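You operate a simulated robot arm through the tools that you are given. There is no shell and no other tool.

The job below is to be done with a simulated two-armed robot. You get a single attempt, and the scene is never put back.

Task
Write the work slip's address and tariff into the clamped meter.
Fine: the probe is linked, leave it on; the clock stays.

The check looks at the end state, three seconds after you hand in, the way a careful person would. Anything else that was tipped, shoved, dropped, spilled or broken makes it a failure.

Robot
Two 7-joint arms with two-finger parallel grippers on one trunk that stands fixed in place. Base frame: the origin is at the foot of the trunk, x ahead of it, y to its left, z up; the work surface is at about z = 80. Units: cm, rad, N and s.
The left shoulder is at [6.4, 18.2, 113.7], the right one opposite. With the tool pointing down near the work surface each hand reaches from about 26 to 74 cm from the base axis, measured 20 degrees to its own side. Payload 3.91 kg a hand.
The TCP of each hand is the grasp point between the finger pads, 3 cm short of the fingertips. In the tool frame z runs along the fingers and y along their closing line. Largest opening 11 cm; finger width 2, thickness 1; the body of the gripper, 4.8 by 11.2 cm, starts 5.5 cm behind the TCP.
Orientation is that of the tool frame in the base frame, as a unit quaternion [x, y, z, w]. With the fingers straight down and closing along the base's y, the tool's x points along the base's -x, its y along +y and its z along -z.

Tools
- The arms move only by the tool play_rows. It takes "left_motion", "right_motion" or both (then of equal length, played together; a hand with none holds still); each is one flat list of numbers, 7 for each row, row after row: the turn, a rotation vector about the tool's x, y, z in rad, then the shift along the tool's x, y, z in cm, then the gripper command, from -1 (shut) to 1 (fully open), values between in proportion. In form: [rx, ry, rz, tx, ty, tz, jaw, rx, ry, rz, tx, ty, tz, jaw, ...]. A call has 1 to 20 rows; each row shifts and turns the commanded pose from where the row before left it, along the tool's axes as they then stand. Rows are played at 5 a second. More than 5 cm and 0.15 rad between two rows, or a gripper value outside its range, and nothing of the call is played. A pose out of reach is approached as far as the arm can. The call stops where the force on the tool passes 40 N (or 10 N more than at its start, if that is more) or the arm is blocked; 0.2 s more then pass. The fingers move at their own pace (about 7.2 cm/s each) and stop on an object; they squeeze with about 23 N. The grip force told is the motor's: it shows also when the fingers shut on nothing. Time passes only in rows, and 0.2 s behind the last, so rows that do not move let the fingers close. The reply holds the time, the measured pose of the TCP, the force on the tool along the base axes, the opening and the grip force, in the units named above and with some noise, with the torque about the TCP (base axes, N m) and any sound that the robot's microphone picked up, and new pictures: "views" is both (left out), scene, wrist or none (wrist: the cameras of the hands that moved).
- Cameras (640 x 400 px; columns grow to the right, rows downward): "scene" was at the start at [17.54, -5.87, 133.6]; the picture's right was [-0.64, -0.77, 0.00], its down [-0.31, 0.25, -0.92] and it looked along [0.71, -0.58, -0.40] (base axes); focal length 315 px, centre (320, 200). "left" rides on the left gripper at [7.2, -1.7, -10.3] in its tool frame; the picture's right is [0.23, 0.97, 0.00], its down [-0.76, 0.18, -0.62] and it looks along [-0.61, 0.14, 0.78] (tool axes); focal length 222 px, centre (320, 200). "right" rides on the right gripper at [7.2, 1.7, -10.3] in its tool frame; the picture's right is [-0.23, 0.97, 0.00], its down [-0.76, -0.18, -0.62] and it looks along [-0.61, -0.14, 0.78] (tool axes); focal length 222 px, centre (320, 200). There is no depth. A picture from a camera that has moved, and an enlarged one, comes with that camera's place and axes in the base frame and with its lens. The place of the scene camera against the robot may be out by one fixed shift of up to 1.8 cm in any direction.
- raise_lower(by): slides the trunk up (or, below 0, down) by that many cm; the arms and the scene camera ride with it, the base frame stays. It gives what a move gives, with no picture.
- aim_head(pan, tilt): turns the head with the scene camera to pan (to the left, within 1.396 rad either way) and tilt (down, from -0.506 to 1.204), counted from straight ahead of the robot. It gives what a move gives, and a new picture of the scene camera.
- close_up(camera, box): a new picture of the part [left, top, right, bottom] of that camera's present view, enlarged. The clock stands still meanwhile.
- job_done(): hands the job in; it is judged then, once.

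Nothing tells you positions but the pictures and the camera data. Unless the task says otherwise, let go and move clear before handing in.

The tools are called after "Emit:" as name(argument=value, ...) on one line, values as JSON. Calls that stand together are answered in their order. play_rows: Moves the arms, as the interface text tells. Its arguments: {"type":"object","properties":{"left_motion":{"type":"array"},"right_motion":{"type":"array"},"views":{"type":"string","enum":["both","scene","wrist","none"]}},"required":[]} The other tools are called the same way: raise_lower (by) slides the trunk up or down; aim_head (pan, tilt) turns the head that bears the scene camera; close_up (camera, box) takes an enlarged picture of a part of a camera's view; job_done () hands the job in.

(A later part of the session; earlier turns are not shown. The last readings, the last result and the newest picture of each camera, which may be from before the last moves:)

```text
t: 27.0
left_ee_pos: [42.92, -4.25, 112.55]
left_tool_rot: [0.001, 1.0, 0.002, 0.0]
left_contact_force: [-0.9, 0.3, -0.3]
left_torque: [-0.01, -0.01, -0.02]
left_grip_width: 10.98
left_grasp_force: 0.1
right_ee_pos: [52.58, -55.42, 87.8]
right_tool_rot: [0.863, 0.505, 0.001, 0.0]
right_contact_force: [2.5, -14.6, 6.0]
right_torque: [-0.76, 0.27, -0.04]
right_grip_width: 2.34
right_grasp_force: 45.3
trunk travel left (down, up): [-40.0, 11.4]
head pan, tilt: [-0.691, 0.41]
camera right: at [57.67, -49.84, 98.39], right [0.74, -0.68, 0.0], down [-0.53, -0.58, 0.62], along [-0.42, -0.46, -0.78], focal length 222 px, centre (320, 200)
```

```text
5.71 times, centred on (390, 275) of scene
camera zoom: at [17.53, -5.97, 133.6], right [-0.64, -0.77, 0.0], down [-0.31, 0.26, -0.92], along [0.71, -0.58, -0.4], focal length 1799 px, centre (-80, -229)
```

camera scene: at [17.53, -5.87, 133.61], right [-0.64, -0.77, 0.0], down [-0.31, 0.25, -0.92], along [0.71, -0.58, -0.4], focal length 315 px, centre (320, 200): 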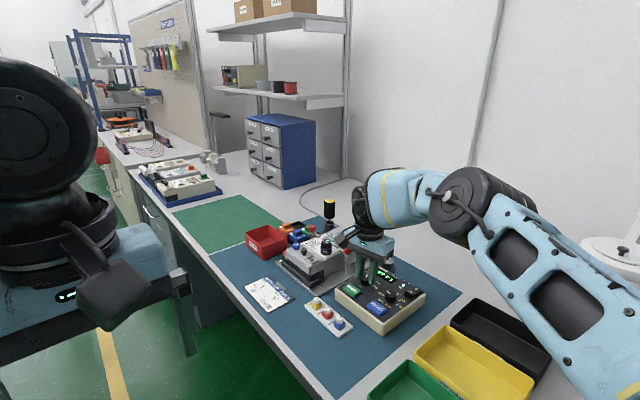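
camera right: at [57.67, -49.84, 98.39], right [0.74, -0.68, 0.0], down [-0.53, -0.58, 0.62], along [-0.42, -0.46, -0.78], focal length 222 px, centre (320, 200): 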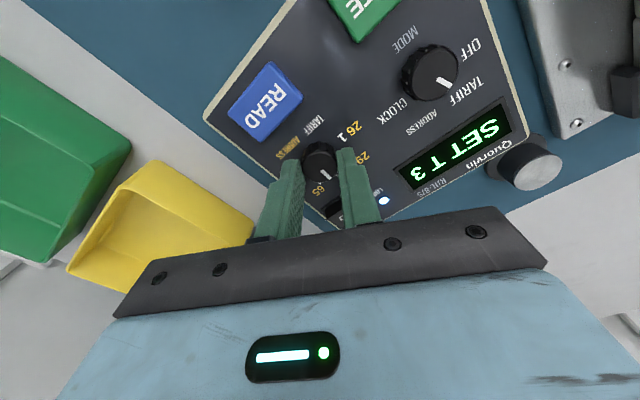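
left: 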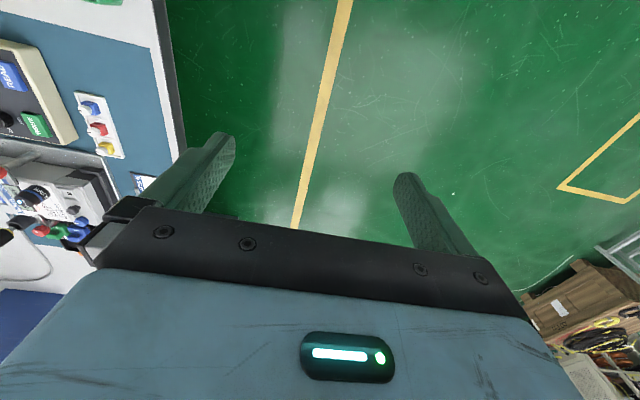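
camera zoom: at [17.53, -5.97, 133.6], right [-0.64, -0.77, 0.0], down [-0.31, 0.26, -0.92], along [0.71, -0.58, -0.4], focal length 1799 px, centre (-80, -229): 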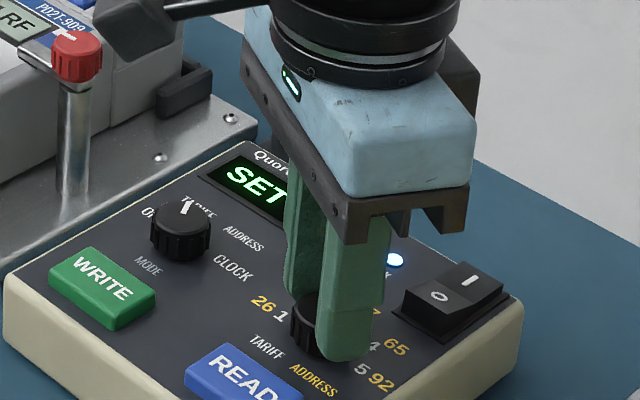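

The display reads SET T 3. I'll release, rise, turn the hand back and check the alignment for the second half of the turn.

Emit:
play_rows(right_motion=[0, 0, 0, 0, 0, 0, -0.345, 0, 0, 0, 0, 0, 0, -0.345, 0, 0, 0, 0, 0, -0.8, -0.345, 0, 0, 0, 0, 0, -1.0, -0.345, 0, 0, 0, 0, 0, -1.0, -0.345, 0, 0, -0.131, 0, 0, 0, -0.345, 0, 0, -0.131, 0, 0, 0, -0.345, 0, 0, -0.131, 0, 0, 0, -0.345, 0, 0, -0.131, 0, 0, 0, -0.345, 0, 0, -0.131, 0, 0, 0, -0.345, 0, 0, -0.131, 0, 0, 0, -0.345, 0, 0, -0.131, 0, 0, 0, -0.345, 0, 0, -0.131, 0, 0, 0, -0.345, 0, 0, -0.131, 0, 0, 0, -0.345, 0, 0, -0.131, 0, 0, 0, -0.345, 0, 0, -0.131, 0, 0, 0, -0.345, 0, 0, -0.131, 0, 0, 0, -0.345, 0, 0, 0, 0, 0, 0, -0.345, 0, 0, 0, 0, 0, 0, -0.345], views="wrist")

Emit:
close_up(camera="right", box=[240, 110, 400, 210])

Emit:
close_up(camera="scene", box=[320, 240, 440, 340])

```text
t: 31.0
left_ee_pos: [42.94, -4.08, 112.44]
left_tool_rot: [0.001, 1.0, 0.0, 0.0]
left_contact_force: [-0.1, 0.0, -0.3]
left_torque: [0.02, 0.0, 0.0]
left_grip_width: 10.98
left_grasp_force: 0.2
right_ee_pos: [52.76, -55.31, 90.59]
right_tool_rot: [0.252, 0.968, 0.0, 0.0]
right_contact_force: [0.3, 0.2, -0.3]
right_torque: [0.01, -0.03, -0.01]
right_grip_width: 3.6
right_grasp_force: 0.0
trunk travel left (down, up): [-40.0, 11.4]
head pan, tilt: [-0.691, 0.41]
camera right: at [47.17, -50.29, 101.21], right [0.67, 0.74, 0.0], down [0.58, -0.53, 0.62], along [0.46, -0.42, -0.78], focal length 222 px, centre (320, 200)
```

right: 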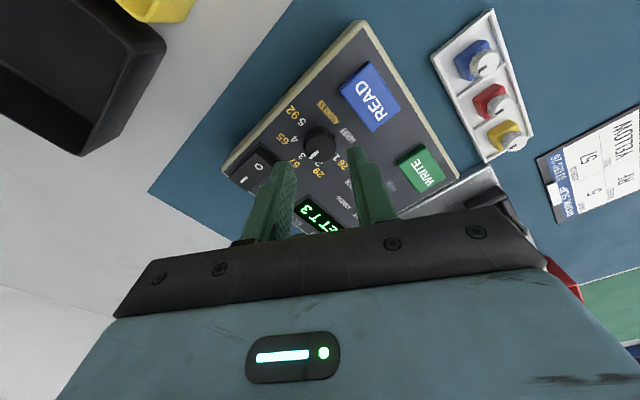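

```text
4.00 times, centred on (320, 160) of right
camera zoom: at [47.17, -50.29, 101.21], right [0.67, 0.74, 0.0], down [0.58, -0.53, 0.62], along [0.46, -0.42, -0.78], focal length 888 px, centre (320, 360)
```

zoom: 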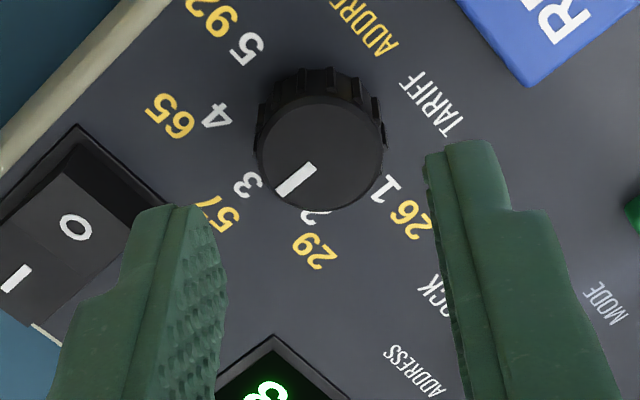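

```text
4.00 times, centred on (380, 290) of scene
camera zoom: at [17.54, -5.87, 133.6], right [-0.64, -0.77, 0.0], down [-0.31, 0.25, -0.92], along [0.71, -0.58, -0.4], focal length 1260 px, centre (80, -160)
```

zoom: 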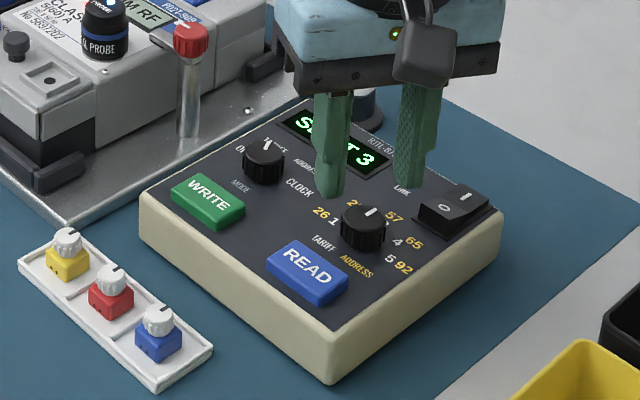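

The pointer stands at 3, the programmer has not moved, and the hand is centred. I'll lower, grip and turn another 90 degrees to reach 5.

Emit:
play_rows(right_motion=[0, 0, 0, 0.03, -0.03, 0.9, -0.345, 0, 0, 0, 0, 0, 0.9, -0.345, 0, 0, 0, 0, 0, 0.9, -0.345, 0, 0, 0, 0, 0, 0, -0.345, 0, 0, 0, 0, 0, 0, -0.6, 0, 0, 0, 0, 0, 0, -1, 0, 0, 0, 0, 0, 0, -1, 0, 0, 0, 0, 0, 0, -1], views="wrist")

Emit:
close_up(camera="right", box=[240, 110, 400, 210])

```text
t: 32.8
left_ee_pos: [42.98, -4.07, 112.44]
left_tool_rot: [0.0, 1.0, 0.0, -0.001]
left_contact_force: [-0.9, -0.7, -0.1]
left_torque: [-0.03, 0.01, 0.04]
left_grip_width: 10.98
left_grasp_force: 0.1
right_ee_pos: [52.79, -55.31, 88.06]
right_tool_rot: [0.251, 0.968, 0.001, 0.0]
right_contact_force: [1.5, 4.2, -1.9]
right_torque: [-0.11, -0.59, 0.0]
right_grip_width: 2.32
right_grasp_force: 45.0
trunk travel left (down, up): [-40.0, 11.4]
head pan, tilt: [-0.691, 0.41]
camera right: at [47.12, -50.27, 98.66], right [0.67, 0.74, 0.0], down [0.58, -0.53, 0.62], along [0.46, -0.42, -0.78], focal length 222 px, centre (320, 200)
```

right: 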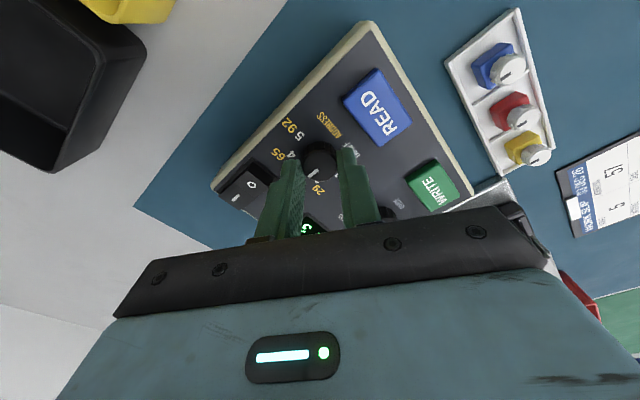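

```text
4.00 times, centred on (320, 160) of right
camera zoom: at [47.12, -50.27, 98.66], right [0.67, 0.74, 0.0], down [0.58, -0.53, 0.62], along [0.46, -0.42, -0.78], focal length 888 px, centre (320, 360)
```

zoom: 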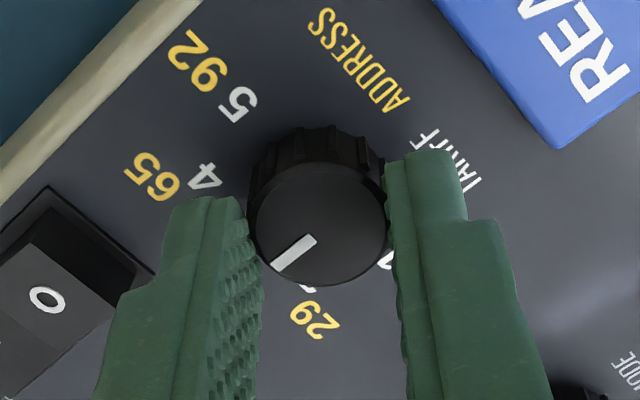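

The knob is held well. I'll turn it 90 degrees clockwise now.

Emit:
play_rows(right_motion=[0, 0, 0.12, 0, 0, 0, -1, 0, 0, 0.12, 0, 0, 0, -1, 0, 0, 0.12, 0, 0, 0, -1, 0, 0, 0.12, 0, 0, 0, -1, 0, 0, 0.12, 0, 0, 0, -1, 0, 0, 0.12, 0, 0, 0, -1, 0, 0, 0.12, 0, 0, 0, -1, 0, 0, 0.12, 0, 0, 0, -1, 0, 0, 0.12, 0, 0, 0, -1, 0, 0, 0.12, 0, 0, 0, -1, 0, 0, 0.12, 0, 0, 0, -1, 0, 0, 0.12, 0, 0, 0, -1, 0, 0, 0.12, 0, 0, 0, -1, 0, 0, 0, 0, 0, 0, -1], views="wrist")

Emit:
close_up(camera="right", box=[240, 60, 400, 210])

```text
t: 35.8
left_ee_pos: [42.95, -3.91, 112.55]
left_tool_rot: [0.0, 1.0, 0.0, 0.0]
left_contact_force: [-0.8, -0.2, 0.1]
left_torque: [0.02, 0.0, -0.03]
left_grip_width: 10.99
left_grasp_force: 0.0
right_ee_pos: [52.75, -55.31, 88.2]
right_tool_rot: [0.86, 0.51, 0.001, 0.001]
right_contact_force: [9.0, -8.3, 20.8]
right_torque: [-0.6, -0.19, 0.44]
right_grip_width: 2.32
right_grasp_force: 45.3
trunk travel left (down, up): [-40.0, 11.4]
head pan, tilt: [-0.691, 0.41]
camera right: at [57.63, -49.67, 98.63], right [0.75, -0.67, 0.0], down [-0.52, -0.58, 0.62], along [-0.41, -0.47, -0.78], focal length 222 px, centre (320, 200)
```

right: 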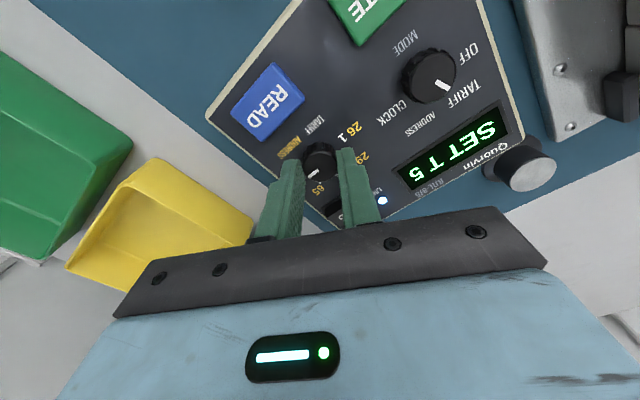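

```text
2.67 times, centred on (320, 135) of right
camera zoom: at [57.63, -49.67, 98.63], right [0.75, -0.67, 0.0], down [-0.52, -0.58, 0.62], along [-0.41, -0.47, -0.78], focal length 592 px, centre (320, 373)
```

zoom: 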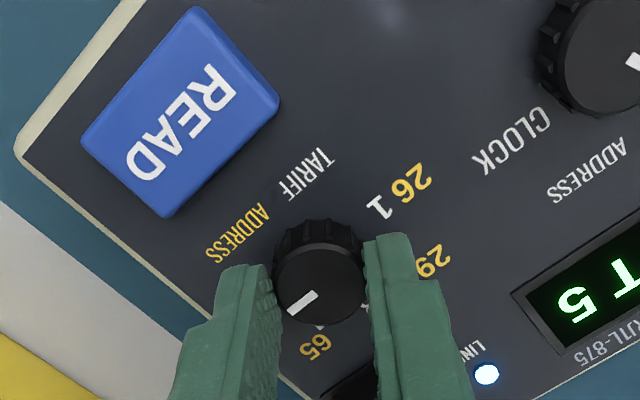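

The display reads SET T 5. I'll release the knob, rise and turn the hand back, ready to press WRITE.

Emit:
play_rows(right_motion=[0, 0, -0.03, 0, 0, 0, -1, 0, 0, 0, 0, 0, 0, -0.345, 0, 0, 0, 0, 0, 0, -0.345, 0, 0, 0, 0, 0, -0.8, -0.345, 0, 0, 0, 0, 0, -1.2, -0.345, 0, 0, 0, 0, 0, -2.0, -0.345, 0, 0, -0.132, 0, 0, 0, -0.345, 0, 0, -0.132, 0, 0, 0, -0.345, 0, 0, -0.132, 0, 0, 0, -0.345, 0, 0, -0.132, 0, 0, 0, -0.345, 0, 0, -0.132, 0, 0, 0, -0.6, 0, 0, -0.132, 0, 0, 0, -0.8, 0, 0, -0.132, 0, 0, 0, -1, 0, 0, -0.132, 0, 0, 0, -1, 0, 0, -0.132, 0, 0, 0, -1, 0, 0, -0.132, 0, 0, 0, -1, 0, 0, -0.132, 0, 0, 0, -1, 0, 0, 0, 0, 0, 0, -1], views="wrist")

Emit:
close_up(camera="scene", box=[320, 240, 440, 340])

Emit:
close_up(camera="right", box=[240, 90, 480, 240])

```text
t: 39.6
left_ee_pos: [43.01, -3.94, 112.49]
left_tool_rot: [0.0, 1.0, -0.001, 0.001]
left_contact_force: [0.4, -0.4, 0.2]
left_torque: [0.03, 0.02, 0.05]
left_grip_width: 11.0
left_grasp_force: 0.1
right_ee_pos: [52.64, -55.44, 92.15]
right_tool_rot: [0.289, 0.957, 0.0, 0.0]
right_contact_force: [0.6, -0.5, 0.3]
right_torque: [0.02, 0.0, 0.02]
right_grip_width: 0.03
right_grasp_force: 22.9
trunk travel left (down, up): [-40.0, 11.4]
head pan, tilt: [-0.691, 0.41]
camera right: at [47.48, -49.83, 102.53], right [0.73, 0.69, 0.0], down [0.54, -0.57, 0.62], along [0.43, -0.45, -0.78], focal length 222 px, centre (320, 200)
```

right: 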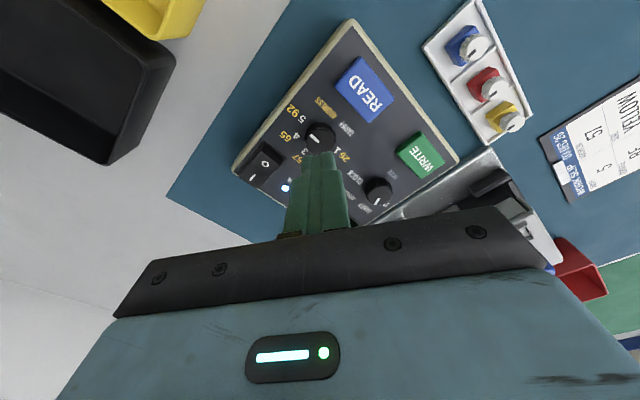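

```text
4.00 times, centred on (380, 290) of scene
camera zoom: at [17.54, -5.86, 133.61], right [-0.64, -0.77, 0.0], down [-0.31, 0.25, -0.92], along [0.71, -0.58, -0.4], focal length 1260 px, centre (80, -160)
```

zoom: 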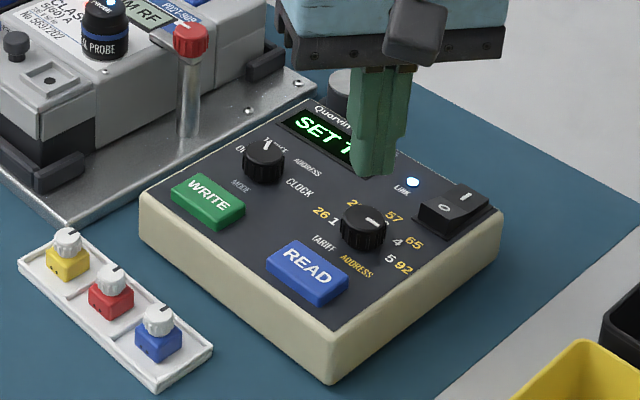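

```text
2.67 times, centred on (360, 165) of right
camera zoom: at [47.48, -49.83, 102.53], right [0.73, 0.69, 0.0], down [0.54, -0.57, 0.62], along [0.43, -0.45, -0.78], focal length 592 px, centre (213, 293)
```

zoom: 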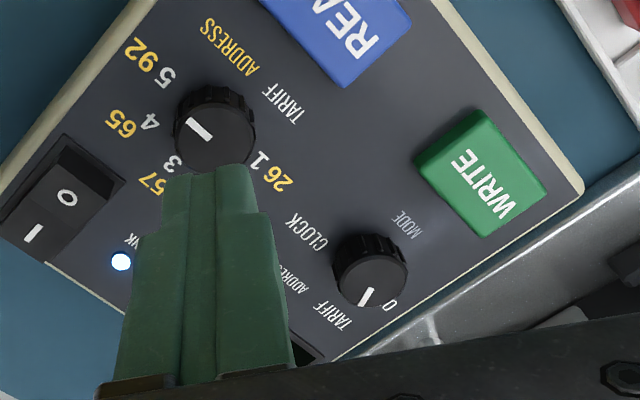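

The value pointer is at 5 with SET T 5 showing. I'll move the closed fingers over WRITE near [60.2, -50.5] and lower to just above it.

Emit:
play_rows(right_motion=[0, 0, 0, -1.2, 2.73, 0, -1, 0, 0, 0, -1.2, 2.73, 0, -1, 0, 0, 0, -1.2, 2.73, 0, -1, 0, 0, 0, 0, 0, 1.0, -1, 0, 0, 0, 0, 0, 1.0, -1, 0, 0, 0, 0, 0, 0.8, -1, 0, 0, 0, 0, 0, 0, -1], views="wrist")

Emit:
close_up(camera="scene", box=[320, 240, 440, 340])

Emit:
close_up(camera="right", box=[240, 90, 400, 190])

```text
t: 41.2
left_ee_pos: [42.98, -4.01, 112.47]
left_tool_rot: [0.001, 1.0, 0.0, 0.0]
left_contact_force: [-0.2, -0.6, 0.1]
left_torque: [0.01, 0.02, 0.01]
left_grip_width: 10.97
left_grasp_force: 0.0
right_ee_pos: [60.17, -50.51, 89.28]
right_tool_rot: [0.29, 0.957, -0.001, 0.0]
right_contact_force: [-0.2, -0.3, 0.3]
right_torque: [0.0, -0.02, -0.01]
right_grip_width: 0.0
right_grasp_force: 23.4
trunk travel left (down, up): [-40.0, 11.4]
head pan, tilt: [-0.691, 0.41]
camera right: at [55.1, -44.97, 99.69], right [0.73, 0.68, 0.0], down [0.53, -0.57, 0.62], along [0.43, -0.45, -0.78], focal length 222 px, centre (320, 200)
```

right: 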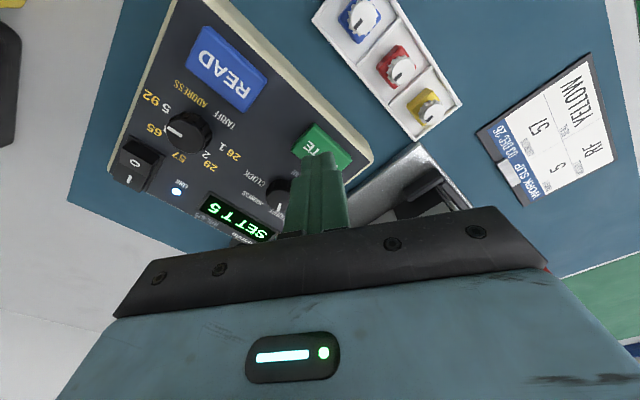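

```text
4.00 times, centred on (380, 290) of scene
camera zoom: at [17.54, -5.85, 133.61], right [-0.64, -0.77, 0.0], down [-0.31, 0.25, -0.92], along [0.71, -0.58, -0.4], focal length 1260 px, centre (80, -160)
```

zoom: 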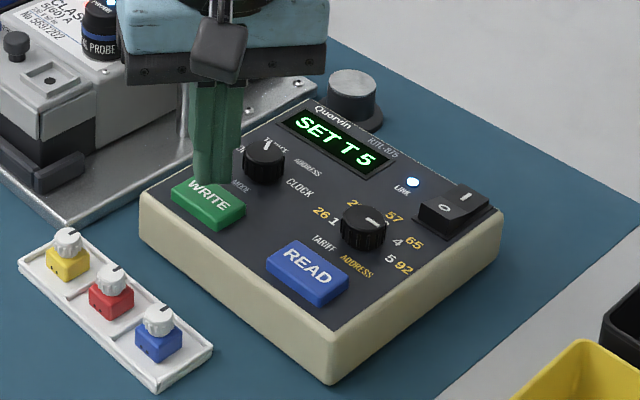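

```text
4.00 times, centred on (320, 140) of right
camera zoom: at [55.1, -44.97, 99.69], right [0.73, 0.68, 0.0], down [0.53, -0.57, 0.62], along [0.43, -0.45, -0.78], focal length 888 px, centre (320, 440)
```

zoom: 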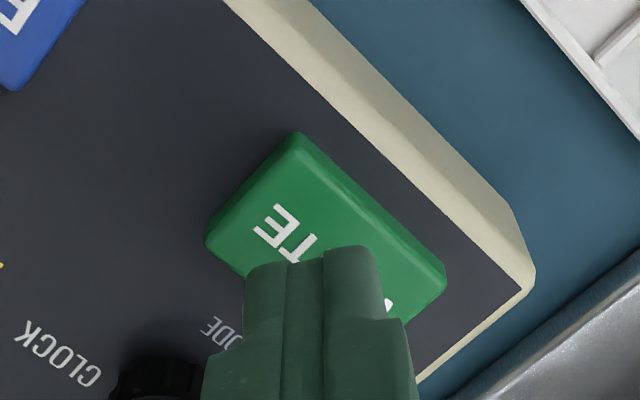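

The closed fingertips are centred over WRITE, about a centimetre above it. I'll lower gently and check for contact.

Emit:
play_rows(right_motion=[0, 0, 0, 0, 0, 0.3, -1, 0, 0, 0, 0, 0, 0.3, -1, 0, 0, 0, 0, 0, 0.2, -1, 0, 0, 0, 0, 0, 0.15, -1, 0, 0, 0, 0, 0, 0, -1], views="none")

Emit:
close_up(camera="scene", box=[320, 240, 440, 340])

```text
t: 42.4
left_ee_pos: [42.95, -4.15, 112.6]
left_tool_rot: [0.0, 1.0, 0.0, 0.0]
left_contact_force: [0.4, -0.9, 0.1]
left_torque: [0.01, 0.03, 0.01]
left_grip_width: 11.01
left_grasp_force: 0.1
right_ee_pos: [60.2, -50.53, 88.41]
right_tool_rot: [0.289, 0.957, 0.0, -0.001]
right_contact_force: [-0.3, 0.3, -0.6]
right_torque: [0.0, -0.01, 0.02]
right_grip_width: 0.0
right_grasp_force: 22.4
trunk travel left (down, up): [-40.0, 11.4]
head pan, tilt: [-0.691, 0.41]
```

```text
4.00 times, centred on (380, 290) of scene
camera zoom: at [17.54, -5.87, 133.61], right [-0.64, -0.77, 0.0], down [-0.31, 0.25, -0.92], along [0.71, -0.58, -0.4], focal length 1260 px, centre (80, -160)
```

zoom: 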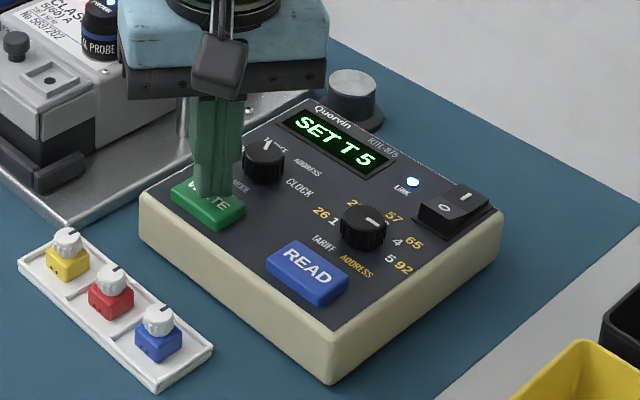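

No contact yet. I'll continue down in small steps.

Emit:
play_rows(right_motion=[0, 0, 0, 0, 0, 0.1, -1, 0, 0, 0, 0, 0, 0.1, -1, 0, 0, 0, 0, 0, 0.1, -1, 0, 0, 0, 0, 0, 0, -1], views="none")

```text
t: 43.4
left_ee_pos: [43.02, -4.21, 112.4]
left_tool_rot: [0.0, 1.0, 0.0, 0.0]
left_contact_force: [0.0, -0.1, 0.3]
left_torque: [0.04, -0.04, 0.02]
left_grip_width: 11.0
left_grasp_force: 0.0
right_ee_pos: [60.26, -50.48, 87.99]
right_tool_rot: [0.289, 0.957, 0.001, 0.0]
right_contact_force: [0.0, 0.1, 0.7]
right_torque: [-0.01, 0.03, 0.0]
right_grip_width: 0.0
right_grasp_force: 22.5
trunk travel left (down, up): [-40.0, 11.4]
head pan, tilt: [-0.691, 0.41]
```

Emit:
play_rows(right_motion=[0, 0, 0, 0, 0, 0.1, -1, 0, 0, 0, 0, 0, 0.1, -1, 0, 0, 0, 0, 0, 0, -1], views="none")

Emit:
close_up(camera="scene", box=[340, 250, 420, 300])

```text
t: 44.2
left_ee_pos: [42.9, -4.03, 112.44]
left_tool_rot: [0.0, 1.0, 0.0, 0.0]
left_contact_force: [0.5, -0.3, -0.1]
left_torque: [-0.01, -0.02, 0.05]
left_grip_width: 11.01
left_grasp_force: 0.1
right_ee_pos: [60.26, -50.65, 87.83]
right_tool_rot: [0.289, 0.957, 0.0, 0.0]
right_contact_force: [0.4, -0.1, -0.5]
right_torque: [-0.03, -0.01, -0.01]
right_grip_width: 0.03
right_grasp_force: 22.8
trunk travel left (down, up): [-40.0, 11.4]
head pan, tilt: [-0.691, 0.41]
```

```text
8.00 times, centred on (380, 275) of scene
camera zoom: at [17.54, -5.87, 133.61], right [-0.64, -0.77, 0.0], down [-0.31, 0.25, -0.92], along [0.71, -0.58, -0.4], focal length 2519 px, centre (-160, -400)
```

zoom: 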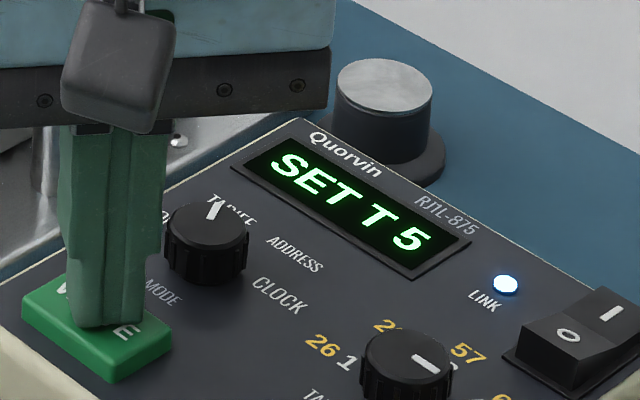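

Still no contact, but the gap looks very small. I'll keep lowering.

Emit:
play_rows(right_motion=[0, 0, 0, 0, 0, 0.1, -1, 0, 0, 0, 0, 0, 0.1, -1, 0, 0, 0, 0, 0, 0, -1], views="none")

```text
t: 45.0
left_ee_pos: [43.12, -4.11, 112.44]
left_tool_rot: [0.0, 1.0, 0.0, 0.0]
left_contact_force: [0.1, 1.3, -0.4]
left_torque: [-0.01, 0.0, 0.0]
left_grip_width: 10.99
left_grasp_force: 0.1
right_ee_pos: [60.16, -50.53, 87.54]
right_tool_rot: [0.289, 0.957, 0.001, 0.0]
right_contact_force: [-0.2, -0.6, 2.2]
right_torque: [-0.02, 0.0, -0.02]
right_grip_width: 0.02
right_grasp_force: 22.9
trunk travel left (down, up): [-40.0, 11.4]
head pan, tilt: [-0.691, 0.41]
```

Contact has begun at about 2 N. I'll press a little further.

Emit:
play_rows(right_motion=[0, 0, 0, 0, 0, 0.1, -1, 0, 0, 0, 0, 0, 0.1, -1, 0, 0, 0, 0, 0, 0, -1], views="none")

Emit:
close_up(camera="scene", box=[340, 250, 420, 300])

```text
t: 45.8
left_ee_pos: [42.96, -4.1, 112.52]
left_tool_rot: [0.0, 1.0, 0.0, 0.0]
left_contact_force: [-0.1, 0.3, 0.0]
left_torque: [0.01, 0.0, 0.03]
left_grip_width: 11.01
left_grasp_force: 0.1
right_ee_pos: [60.09, -50.63, 87.42]
right_tool_rot: [0.29, 0.957, 0.0, 0.0]
right_contact_force: [-1.0, -0.5, 2.5]
right_torque: [-0.02, 0.02, 0.01]
right_grip_width: 0.0
right_grasp_force: 23.2
trunk travel left (down, up): [-40.0, 11.4]
head pan, tilt: [-0.691, 0.41]
heard: click
```

```text
8.00 times, centred on (380, 275) of scene
camera zoom: at [17.51, -5.84, 133.61], right [-0.64, -0.77, 0.0], down [-0.31, 0.25, -0.92], along [0.71, -0.58, -0.4], focal length 2519 px, centre (-160, -400)
```

zoom: 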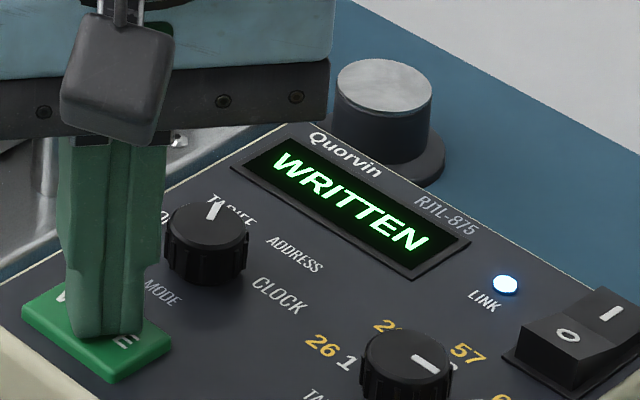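

The click was heard and the display reads WRITTEN, so tariff 5 is in. I'll lift off and go back over the mode knob to select ADDRESS.

Emit:
play_rows(right_motion=[0, 0, 0, 0, 0, -0.6, -1, 0, 0, 0, 0, 0, -1.2, -1, 0, 0, 0, 0, 0, -1.8, -1, 0, 0, 0, -1.45, -1.88, 0, -0.345, 0, 0, 0, -1.46, -1.89, 0, -0.345, 0, 0, 0, 0, 0, 0, -0.345, 0, 0, 0, 0, 0, 0, -0.345], views="wrist")

Emit:
close_up(camera="right", box=[240, 110, 400, 210])

Emit:
close_up(camera="scene", box=[320, 240, 440, 340])

```text
t: 47.4
left_ee_pos: [42.93, -4.08, 112.4]
left_tool_rot: [0.001, 1.0, 0.0, 0.0]
left_contact_force: [-0.3, 0.7, -0.6]
left_torque: [0.01, 0.04, 0.03]
left_grip_width: 11.01
left_grasp_force: 0.1
right_ee_pos: [60.39, -55.33, 91.07]
right_tool_rot: [0.29, 0.957, 0.0, 0.0]
right_contact_force: [-0.7, 0.3, -0.2]
right_torque: [0.01, 0.01, -0.02]
right_grip_width: 3.63
right_grasp_force: 0.0
trunk travel left (down, up): [-40.0, 11.4]
head pan, tilt: [-0.691, 0.41]
camera right: at [55.25, -49.81, 101.54], right [0.73, 0.68, 0.0], down [0.53, -0.57, 0.62], along [0.43, -0.45, -0.78], focal length 222 px, centre (320, 200)
```

right: 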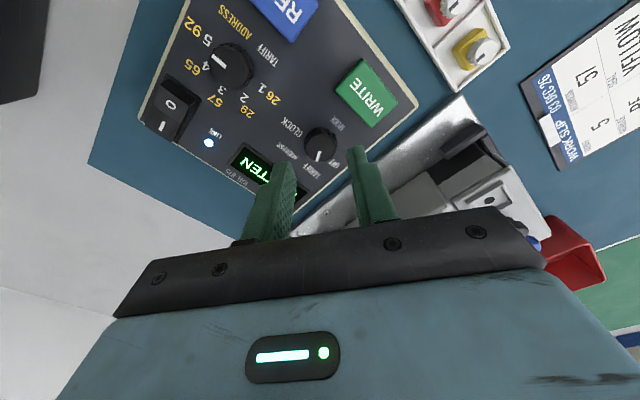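

```text
4.00 times, centred on (320, 160) of right
camera zoom: at [55.25, -49.81, 101.54], right [0.73, 0.68, 0.0], down [0.53, -0.57, 0.62], along [0.43, -0.45, -0.78], focal length 888 px, centre (320, 360)
```

zoom: 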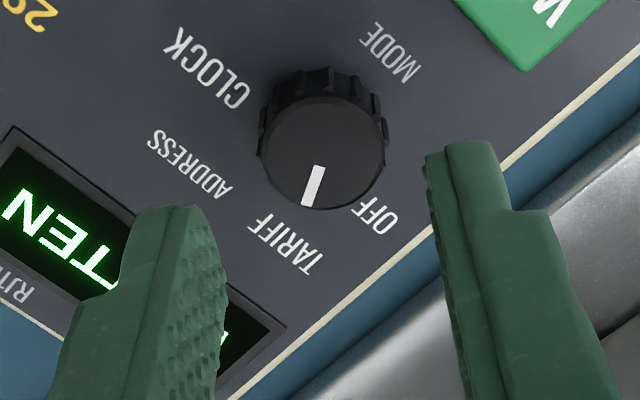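

```text
4.00 times, centred on (380, 290) of scene
camera zoom: at [17.54, -5.88, 133.6], right [-0.64, -0.77, 0.0], down [-0.31, 0.25, -0.92], along [0.71, -0.58, -0.4], focal length 1260 px, centre (80, -160)
```

zoom: 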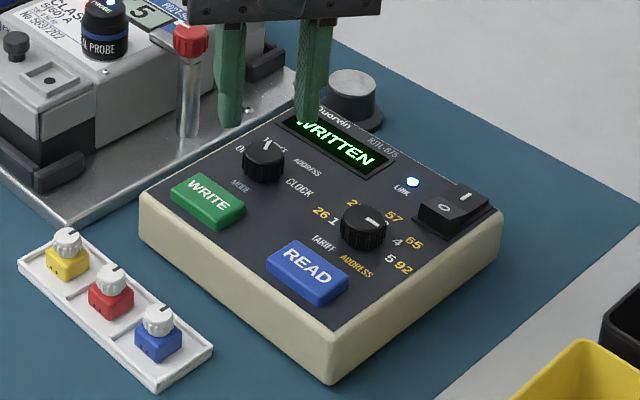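

The meter's own display now shows a 5 as well, and the knob is within 0.1 cm of centre. I'll correct that, lower, and grip the mode knob.

Emit:
play_rows(right_motion=[0, 0, 0, -0.09, 0.08, 0.8, -0.345, 0, 0, 0, 0, 0, 0.8, -0.345, 0, 0, 0, 0, 0, 0.8, -0.345, 0, 0, 0, 0, 0, 0.7, -0.345, 0, 0, 0, 0, 0, 0, -0.345, 0, 0, 0, 0, 0, 0, -0.345], views="wrist")

Emit:
close_up(camera="right", box=[240, 110, 400, 210])

Emit:
close_up(camera="scene", box=[295, 220, 375, 270])

```text
t: 48.8
left_ee_pos: [42.95, -4.17, 112.54]
left_tool_rot: [0.0, 1.0, 0.0, 0.0]
left_contact_force: [-0.1, -0.2, 0.3]
left_torque: [-0.01, 0.0, 0.0]
left_grip_width: 10.98
left_grasp_force: 0.0
right_ee_pos: [60.62, -55.34, 87.88]
right_tool_rot: [0.289, 0.957, -0.001, 0.0]
right_contact_force: [0.7, 0.7, 0.3]
right_torque: [-0.01, 0.01, -0.05]
right_grip_width: 3.6
right_grasp_force: 0.0
trunk travel left (down, up): [-40.0, 11.4]
head pan, tilt: [-0.691, 0.41]
camera right: at [55.51, -49.75, 98.35], right [0.73, 0.68, 0.0], down [0.53, -0.57, 0.62], along [0.43, -0.45, -0.78], focal length 222 px, centre (320, 200)
```

right: 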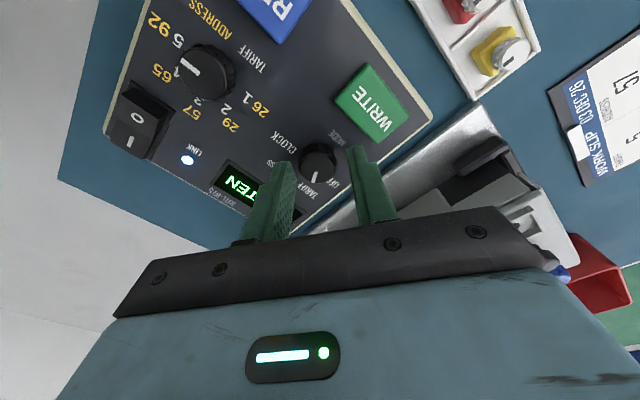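

```text
4.00 times, centred on (320, 160) of right
camera zoom: at [55.51, -49.75, 98.35], right [0.73, 0.68, 0.0], down [0.53, -0.57, 0.62], along [0.43, -0.45, -0.78], focal length 888 px, centre (320, 360)
```

zoom: 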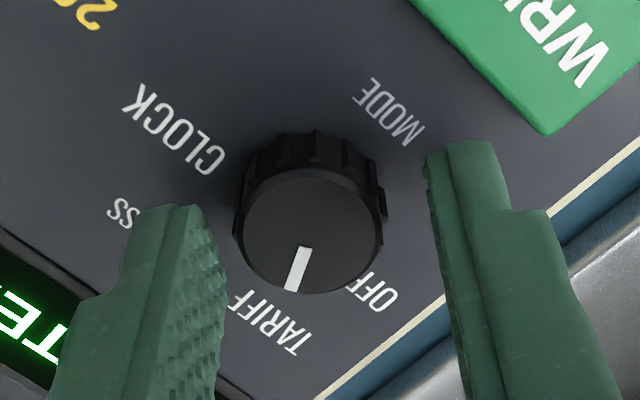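

```text
8.00 times, centred on (335, 245) of scene
camera zoom: at [17.55, -5.87, 133.6], right [-0.64, -0.77, 0.0], down [-0.31, 0.25, -0.92], along [0.71, -0.58, -0.4], focal length 2519 px, centre (200, -160)
```

zoom: 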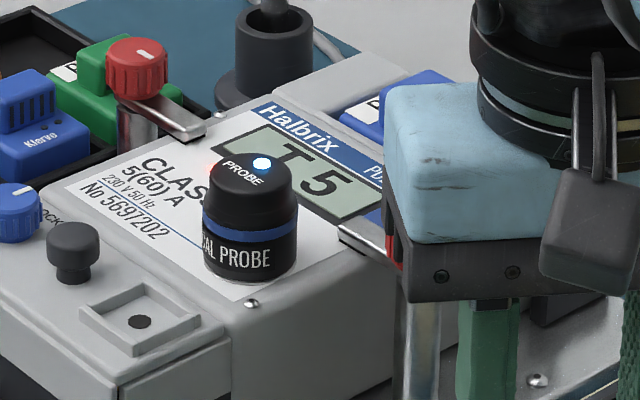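

The meter shows T 5. The knob now sits about 0.18 cm toward the left finger, so I'll shift by that, check, and then grip.

Emit:
play_rows(right_motion=[0, 0, 0, 0, -0.18, 0, -0.345, 0, 0, 0, 0, 0, 0, -0.345], views="none")

Emit:
close_up(camera="right", box=[240, 110, 400, 210])

```text
t: 49.4
left_ee_pos: [42.99, -4.09, 112.42]
left_tool_rot: [0.0, 1.0, 0.0, 0.0]
left_contact_force: [0.5, 0.5, -0.3]
left_torque: [0.05, 0.0, 0.0]
left_grip_width: 10.99
left_grasp_force: 0.0
right_ee_pos: [60.57, -55.51, 87.9]
right_tool_rot: [0.29, 0.957, 0.0, 0.001]
right_contact_force: [-0.3, 0.2, -0.9]
right_torque: [0.0, 0.02, 0.0]
right_grip_width: 3.61
right_grasp_force: 0.0
trunk travel left (down, up): [-40.0, 11.4]
head pan, tilt: [-0.691, 0.41]
```

```text
4.00 times, centred on (320, 160) of right
camera zoom: at [55.41, -49.9, 98.36], right [0.73, 0.68, 0.0], down [0.54, -0.57, 0.62], along [0.43, -0.45, -0.78], focal length 888 px, centre (320, 360)
```

zoom: 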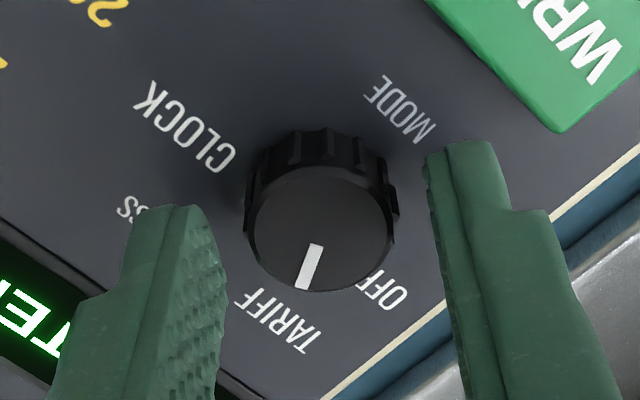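

Centred. I'll grip and turn one position clockwise to ADDRESS.

Emit:
play_rows(right_motion=[0, 0, 0, 0, 0, 0, -0.6, 0, 0, 0, 0, 0, 0, -1, 0, 0, 0, 0, 0, 0, -1, 0, 0, 0, 0, 0, 0, -1, 0, 0, 0.12, 0, 0, 0, -1, 0, 0, 0.12, 0, 0, 0, -1, 0, 0, 0.12, 0, 0, 0, -1, 0, 0, 0.12, 0, 0, 0, -1, 0, 0, 0.12, 0, 0, 0, -1, 0, 0, 0.12, 0, 0, 0, -1, 0, 0, 0.12, 0, 0, 0, -1, 0, 0, 0, 0, 0, 0, -1], views="wrist")

Emit:
close_up(camera="right", box=[240, 90, 400, 230])

Emit:
close_up(camera="scene", box=[320, 240, 440, 340])

```text
t: 52.0
left_ee_pos: [42.91, -4.02, 112.48]
left_tool_rot: [0.0, 1.0, 0.0, 0.0]
left_contact_force: [0.2, 0.4, 0.1]
left_torque: [0.03, 0.02, -0.03]
left_grip_width: 10.97
left_grasp_force: 0.0
right_ee_pos: [60.57, -55.52, 87.86]
right_tool_rot: [0.655, 0.755, 0.0, -0.001]
right_contact_force: [-6.4, 5.8, -2.2]
right_torque: [0.03, -0.01, -0.03]
right_grip_width: 2.3
right_grasp_force: 44.8
trunk travel left (down, up): [-40.0, 11.4]
head pan, tilt: [-0.691, 0.41]
camera right: at [61.16, -47.92, 98.36], right [1.0, -0.09, 0.0], down [-0.07, -0.78, 0.62], along [-0.06, -0.62, -0.78], focal length 222 px, centre (320, 200)
```

right: 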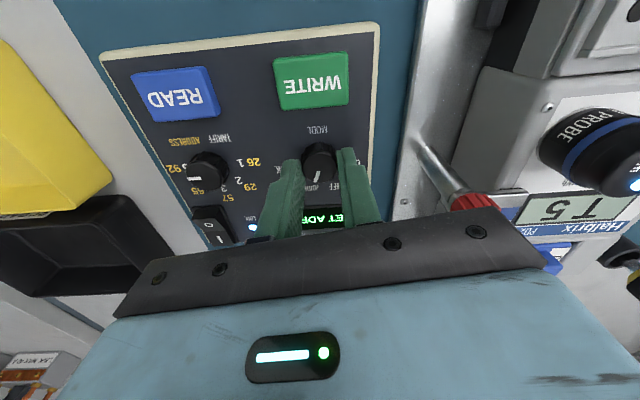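

```text
2.86 times, centred on (320, 160) of right
camera zoom: at [61.16, -47.92, 98.36], right [1.0, -0.09, 0.0], down [-0.07, -0.78, 0.62], along [-0.06, -0.62, -0.78], focal length 635 px, centre (320, 314)
```

zoom: 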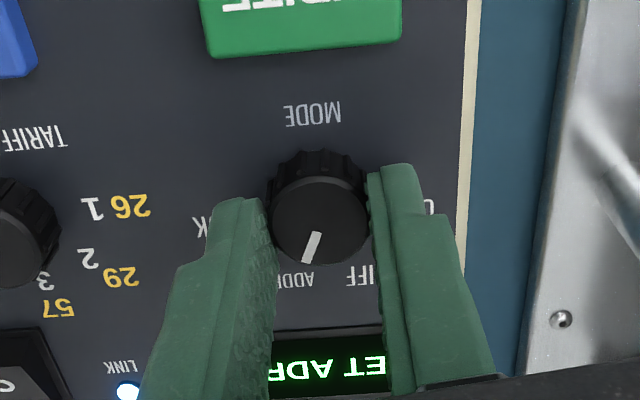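

```text
4.00 times, centred on (380, 290) of scene
camera zoom: at [17.48, -5.82, 133.61], right [-0.64, -0.77, 0.0], down [-0.31, 0.25, -0.92], along [0.71, -0.58, -0.4], focal length 1260 px, centre (80, -160)
```

zoom: 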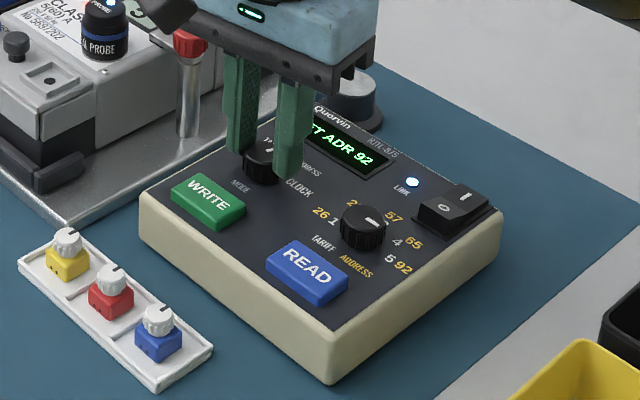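

The display reads SET ADR 92. I'll release, move over the value knob and turn the hand to the far end of its range, so the knob can go back from 5 to 3 (57).

Emit:
play_rows(right_motion=[0, 0, 0, 0, 0, 0, -0.345, 0, 0, 0, 0, 0, 0, -0.345, 0, 0, 0, 0, 0, -0.8, -0.345, 0, 0, 0, 0, 0, -1.2, -0.345, 0, 0, 0, 0, 0, -1.3, -0.345, 0, 0, 0, 0.4, -2.587, 0, -0.345, 0, 0, 0, 0.4, -2.587, 0, -0.345, 0, 0, 0, 0.4, -2.587, 0, -0.345, 0, 0, 0.13, 0, 0, 0, -0.345, 0, 0, 0.13, 0, 0, 0, -0.345, 0, 0, 0.13, 0, 0, 0, -0.345, 0, 0, 0.13, 0, 0, 0, -0.345, 0, 0, 0.13, 0, 0, 0, -0.345, 0, 0, 0, 0, 0, 0, -0.345, 0, 0, 0, 0, 0, 0, -0.345], views="wrist")

Emit:
close_up(camera="right", box=[240, 110, 400, 210])

Emit:
close_up(camera="scene", box=[320, 240, 440, 340])

```text
t: 55.2
left_ee_pos: [43.06, -4.1, 112.39]
left_tool_rot: [0.001, 1.0, 0.0, 0.0]
left_contact_force: [0.0, -0.3, -0.1]
left_torque: [0.02, 0.01, 0.02]
left_grip_width: 11.0
left_grasp_force: 0.0
right_ee_pos: [52.64, -55.28, 91.18]
right_tool_rot: [0.862, 0.506, 0.0, 0.0]
right_contact_force: [-1.0, -0.6, -0.9]
right_torque: [-0.01, 0.02, 0.0]
right_grip_width: 3.61
right_grasp_force: 0.0
trunk travel left (down, up): [-40.0, 11.4]
head pan, tilt: [-0.691, 0.41]
camera right: at [57.68, -49.68, 101.66], right [0.74, -0.67, 0.0], down [-0.53, -0.58, 0.62], along [-0.42, -0.46, -0.78], focal length 222 px, centre (320, 200)
```

right: 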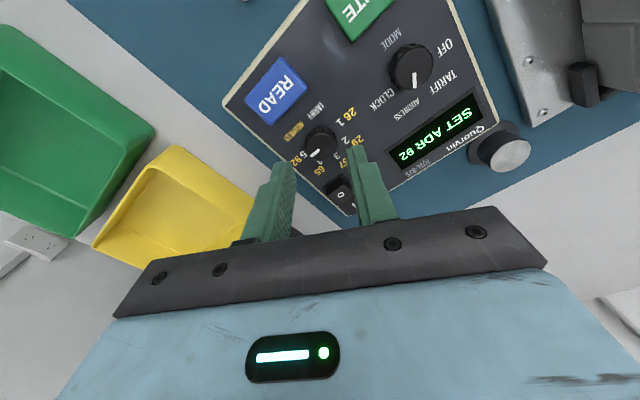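

```text
4.00 times, centred on (320, 160) of right
camera zoom: at [57.68, -49.68, 101.66], right [0.74, -0.67, 0.0], down [-0.53, -0.58, 0.62], along [-0.42, -0.46, -0.78], focal length 888 px, centre (320, 360)
```

zoom: 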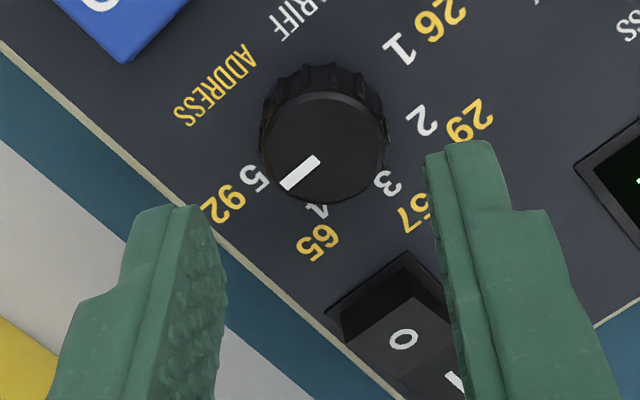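

```text
4.00 times, centred on (380, 290) of scene
camera zoom: at [17.54, -5.86, 133.61], right [-0.64, -0.77, 0.0], down [-0.31, 0.25, -0.92], along [0.71, -0.58, -0.4], focal length 1260 px, centre (80, -160)
```

zoom: 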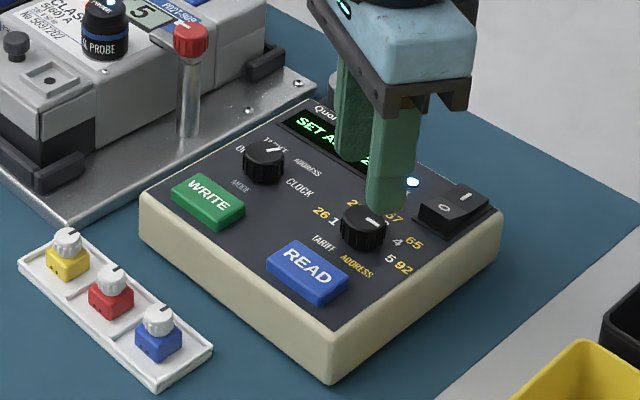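

The knob is about 0.07 cm off the hand's axis. I'll correct it, lower and check before gripping.

Emit:
play_rows(right_motion=[0, 0, 0, -0.05, 0.05, 0.9, -0.345, 0, 0, 0, 0, 0, 0.9, -0.345, 0, 0, 0, 0, 0, 0.8, -0.345, 0, 0, 0, 0, 0, 0.7, -0.345, 0, 0, 0, 0, 0, 0, -0.345, 0, 0, 0, 0, 0, 0, -0.345], views="none")

Emit:
close_up(camera="right", box=[240, 110, 400, 210])

```text
t: 56.6
left_ee_pos: [43.11, -4.17, 112.5]
left_tool_rot: [0.0, 1.0, 0.0, 0.0]
left_contact_force: [-0.4, 1.3, 0.5]
left_torque: [-0.02, -0.01, 0.0]
left_grip_width: 11.02
left_grasp_force: 0.0
right_ee_pos: [52.62, -55.33, 87.86]
right_tool_rot: [0.862, 0.506, 0.0, 0.0]
right_contact_force: [0.1, 0.1, 0.1]
right_torque: [0.02, -0.03, 0.0]
right_grip_width: 3.62
right_grasp_force: 0.1
trunk travel left (down, up): [-40.0, 11.4]
head pan, tilt: [-0.691, 0.41]
```

```text
4.00 times, centred on (320, 160) of right
camera zoom: at [57.62, -49.77, 98.34], right [0.74, -0.67, 0.0], down [-0.53, -0.58, 0.62], along [-0.42, -0.46, -0.78], focal length 888 px, centre (320, 360)
```

zoom: 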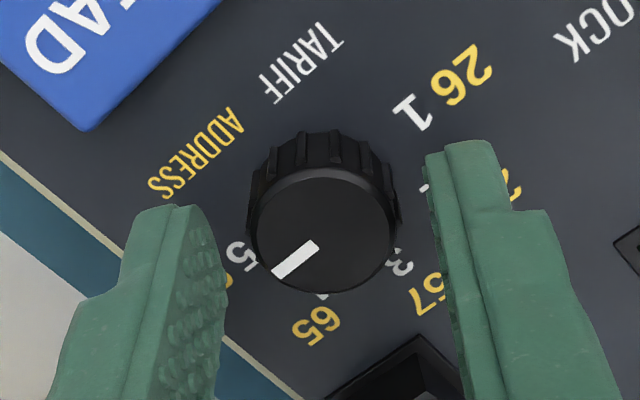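

Well centred. I'll close on the knob and turn it 90 degrees counterclockwise to 3/57.

Emit:
play_rows(right_motion=[0, 0, 0, 0, 0.03, 0, -0.6, 0, 0, 0, 0, 0, 0, -1, 0, 0, 0, 0, 0, 0, -1, 0, 0, 0, 0, 0, 0, -1, 0, 0, -0.12, 0, 0, 0, -1, 0, 0, -0.12, 0, 0, 0, -1, 0, 0, -0.12, 0, 0, 0, -1, 0, 0, -0.12, 0, 0, 0, -1, 0, 0, -0.12, 0, 0, 0, -1, 0, 0, -0.12, 0, 0, 0, -1, 0, 0, -0.12, 0, 0, 0, -1, 0, 0, -0.12, 0, 0, 0, -1, 0, 0, -0.12, 0, 0, 0, -1, 0, 0, -0.12, 0, 0, 0, -1, 0, 0, -0.12, 0, 0, 0, -1, 0, 0, -0.12, 0, 0, 0, -1, 0, 0, -0.13, 0, 0, 0, -1, 0, 0, 0, 0, 0, 0, -1], views="wrist")

Emit:
close_up(camera="right", box=[240, 110, 400, 210])

Emit:
close_up(camera="scene", box=[320, 240, 440, 340])

```text
t: 60.4
left_ee_pos: [42.94, -4.02, 112.45]
left_tool_rot: [0.0, 1.0, 0.001, 0.0]
left_contact_force: [0.2, -1.4, 0.9]
left_torque: [-0.01, 0.02, 0.01]
left_grip_width: 11.01
left_grasp_force: 0.1
right_ee_pos: [52.75, -55.38, 87.89]
right_tool_rot: [0.251, 0.968, 0.0, 0.0]
right_contact_force: [3.5, 1.3, 7.0]
right_torque: [0.45, 0.79, 0.03]
right_grip_width: 2.34
right_grasp_force: 44.7
trunk travel left (down, up): [-40.0, 11.4]
head pan, tilt: [-0.691, 0.41]
camera right: at [47.14, -50.29, 98.34], right [0.67, 0.74, 0.0], down [0.58, -0.52, 0.62], along [0.46, -0.42, -0.78], focal length 222 px, centre (320, 200)
```

right: 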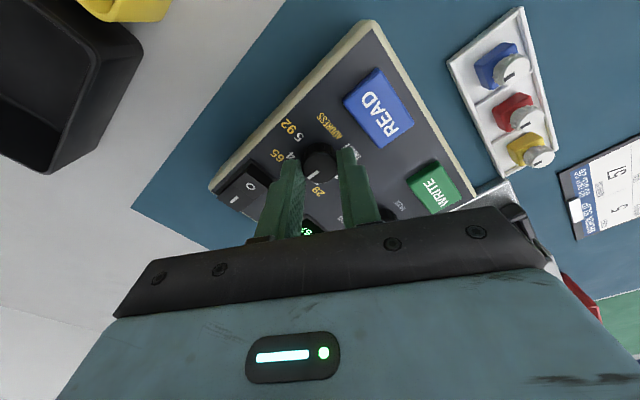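

```text
4.00 times, centred on (320, 160) of right
camera zoom: at [47.14, -50.29, 98.34], right [0.67, 0.74, 0.0], down [0.58, -0.52, 0.62], along [0.46, -0.42, -0.78], focal length 888 px, centre (320, 360)
```

zoom: 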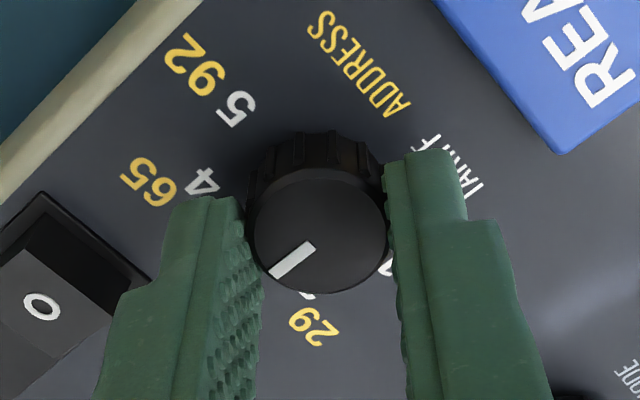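

```text
4.00 times, centred on (380, 290) of scene
camera zoom: at [17.54, -5.81, 133.61], right [-0.64, -0.77, 0.0], down [-0.31, 0.25, -0.92], along [0.71, -0.58, -0.4], focal length 1260 px, centre (80, -160)
```

zoom: 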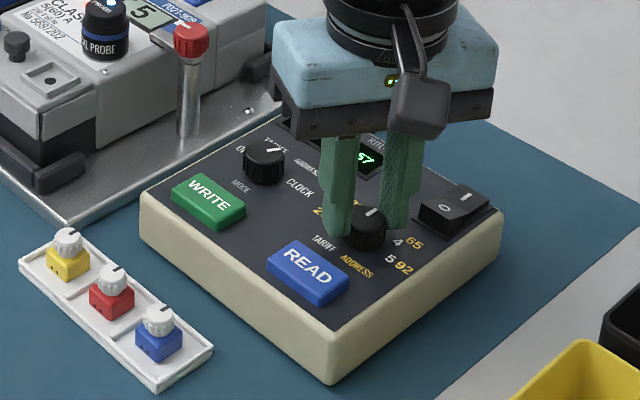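

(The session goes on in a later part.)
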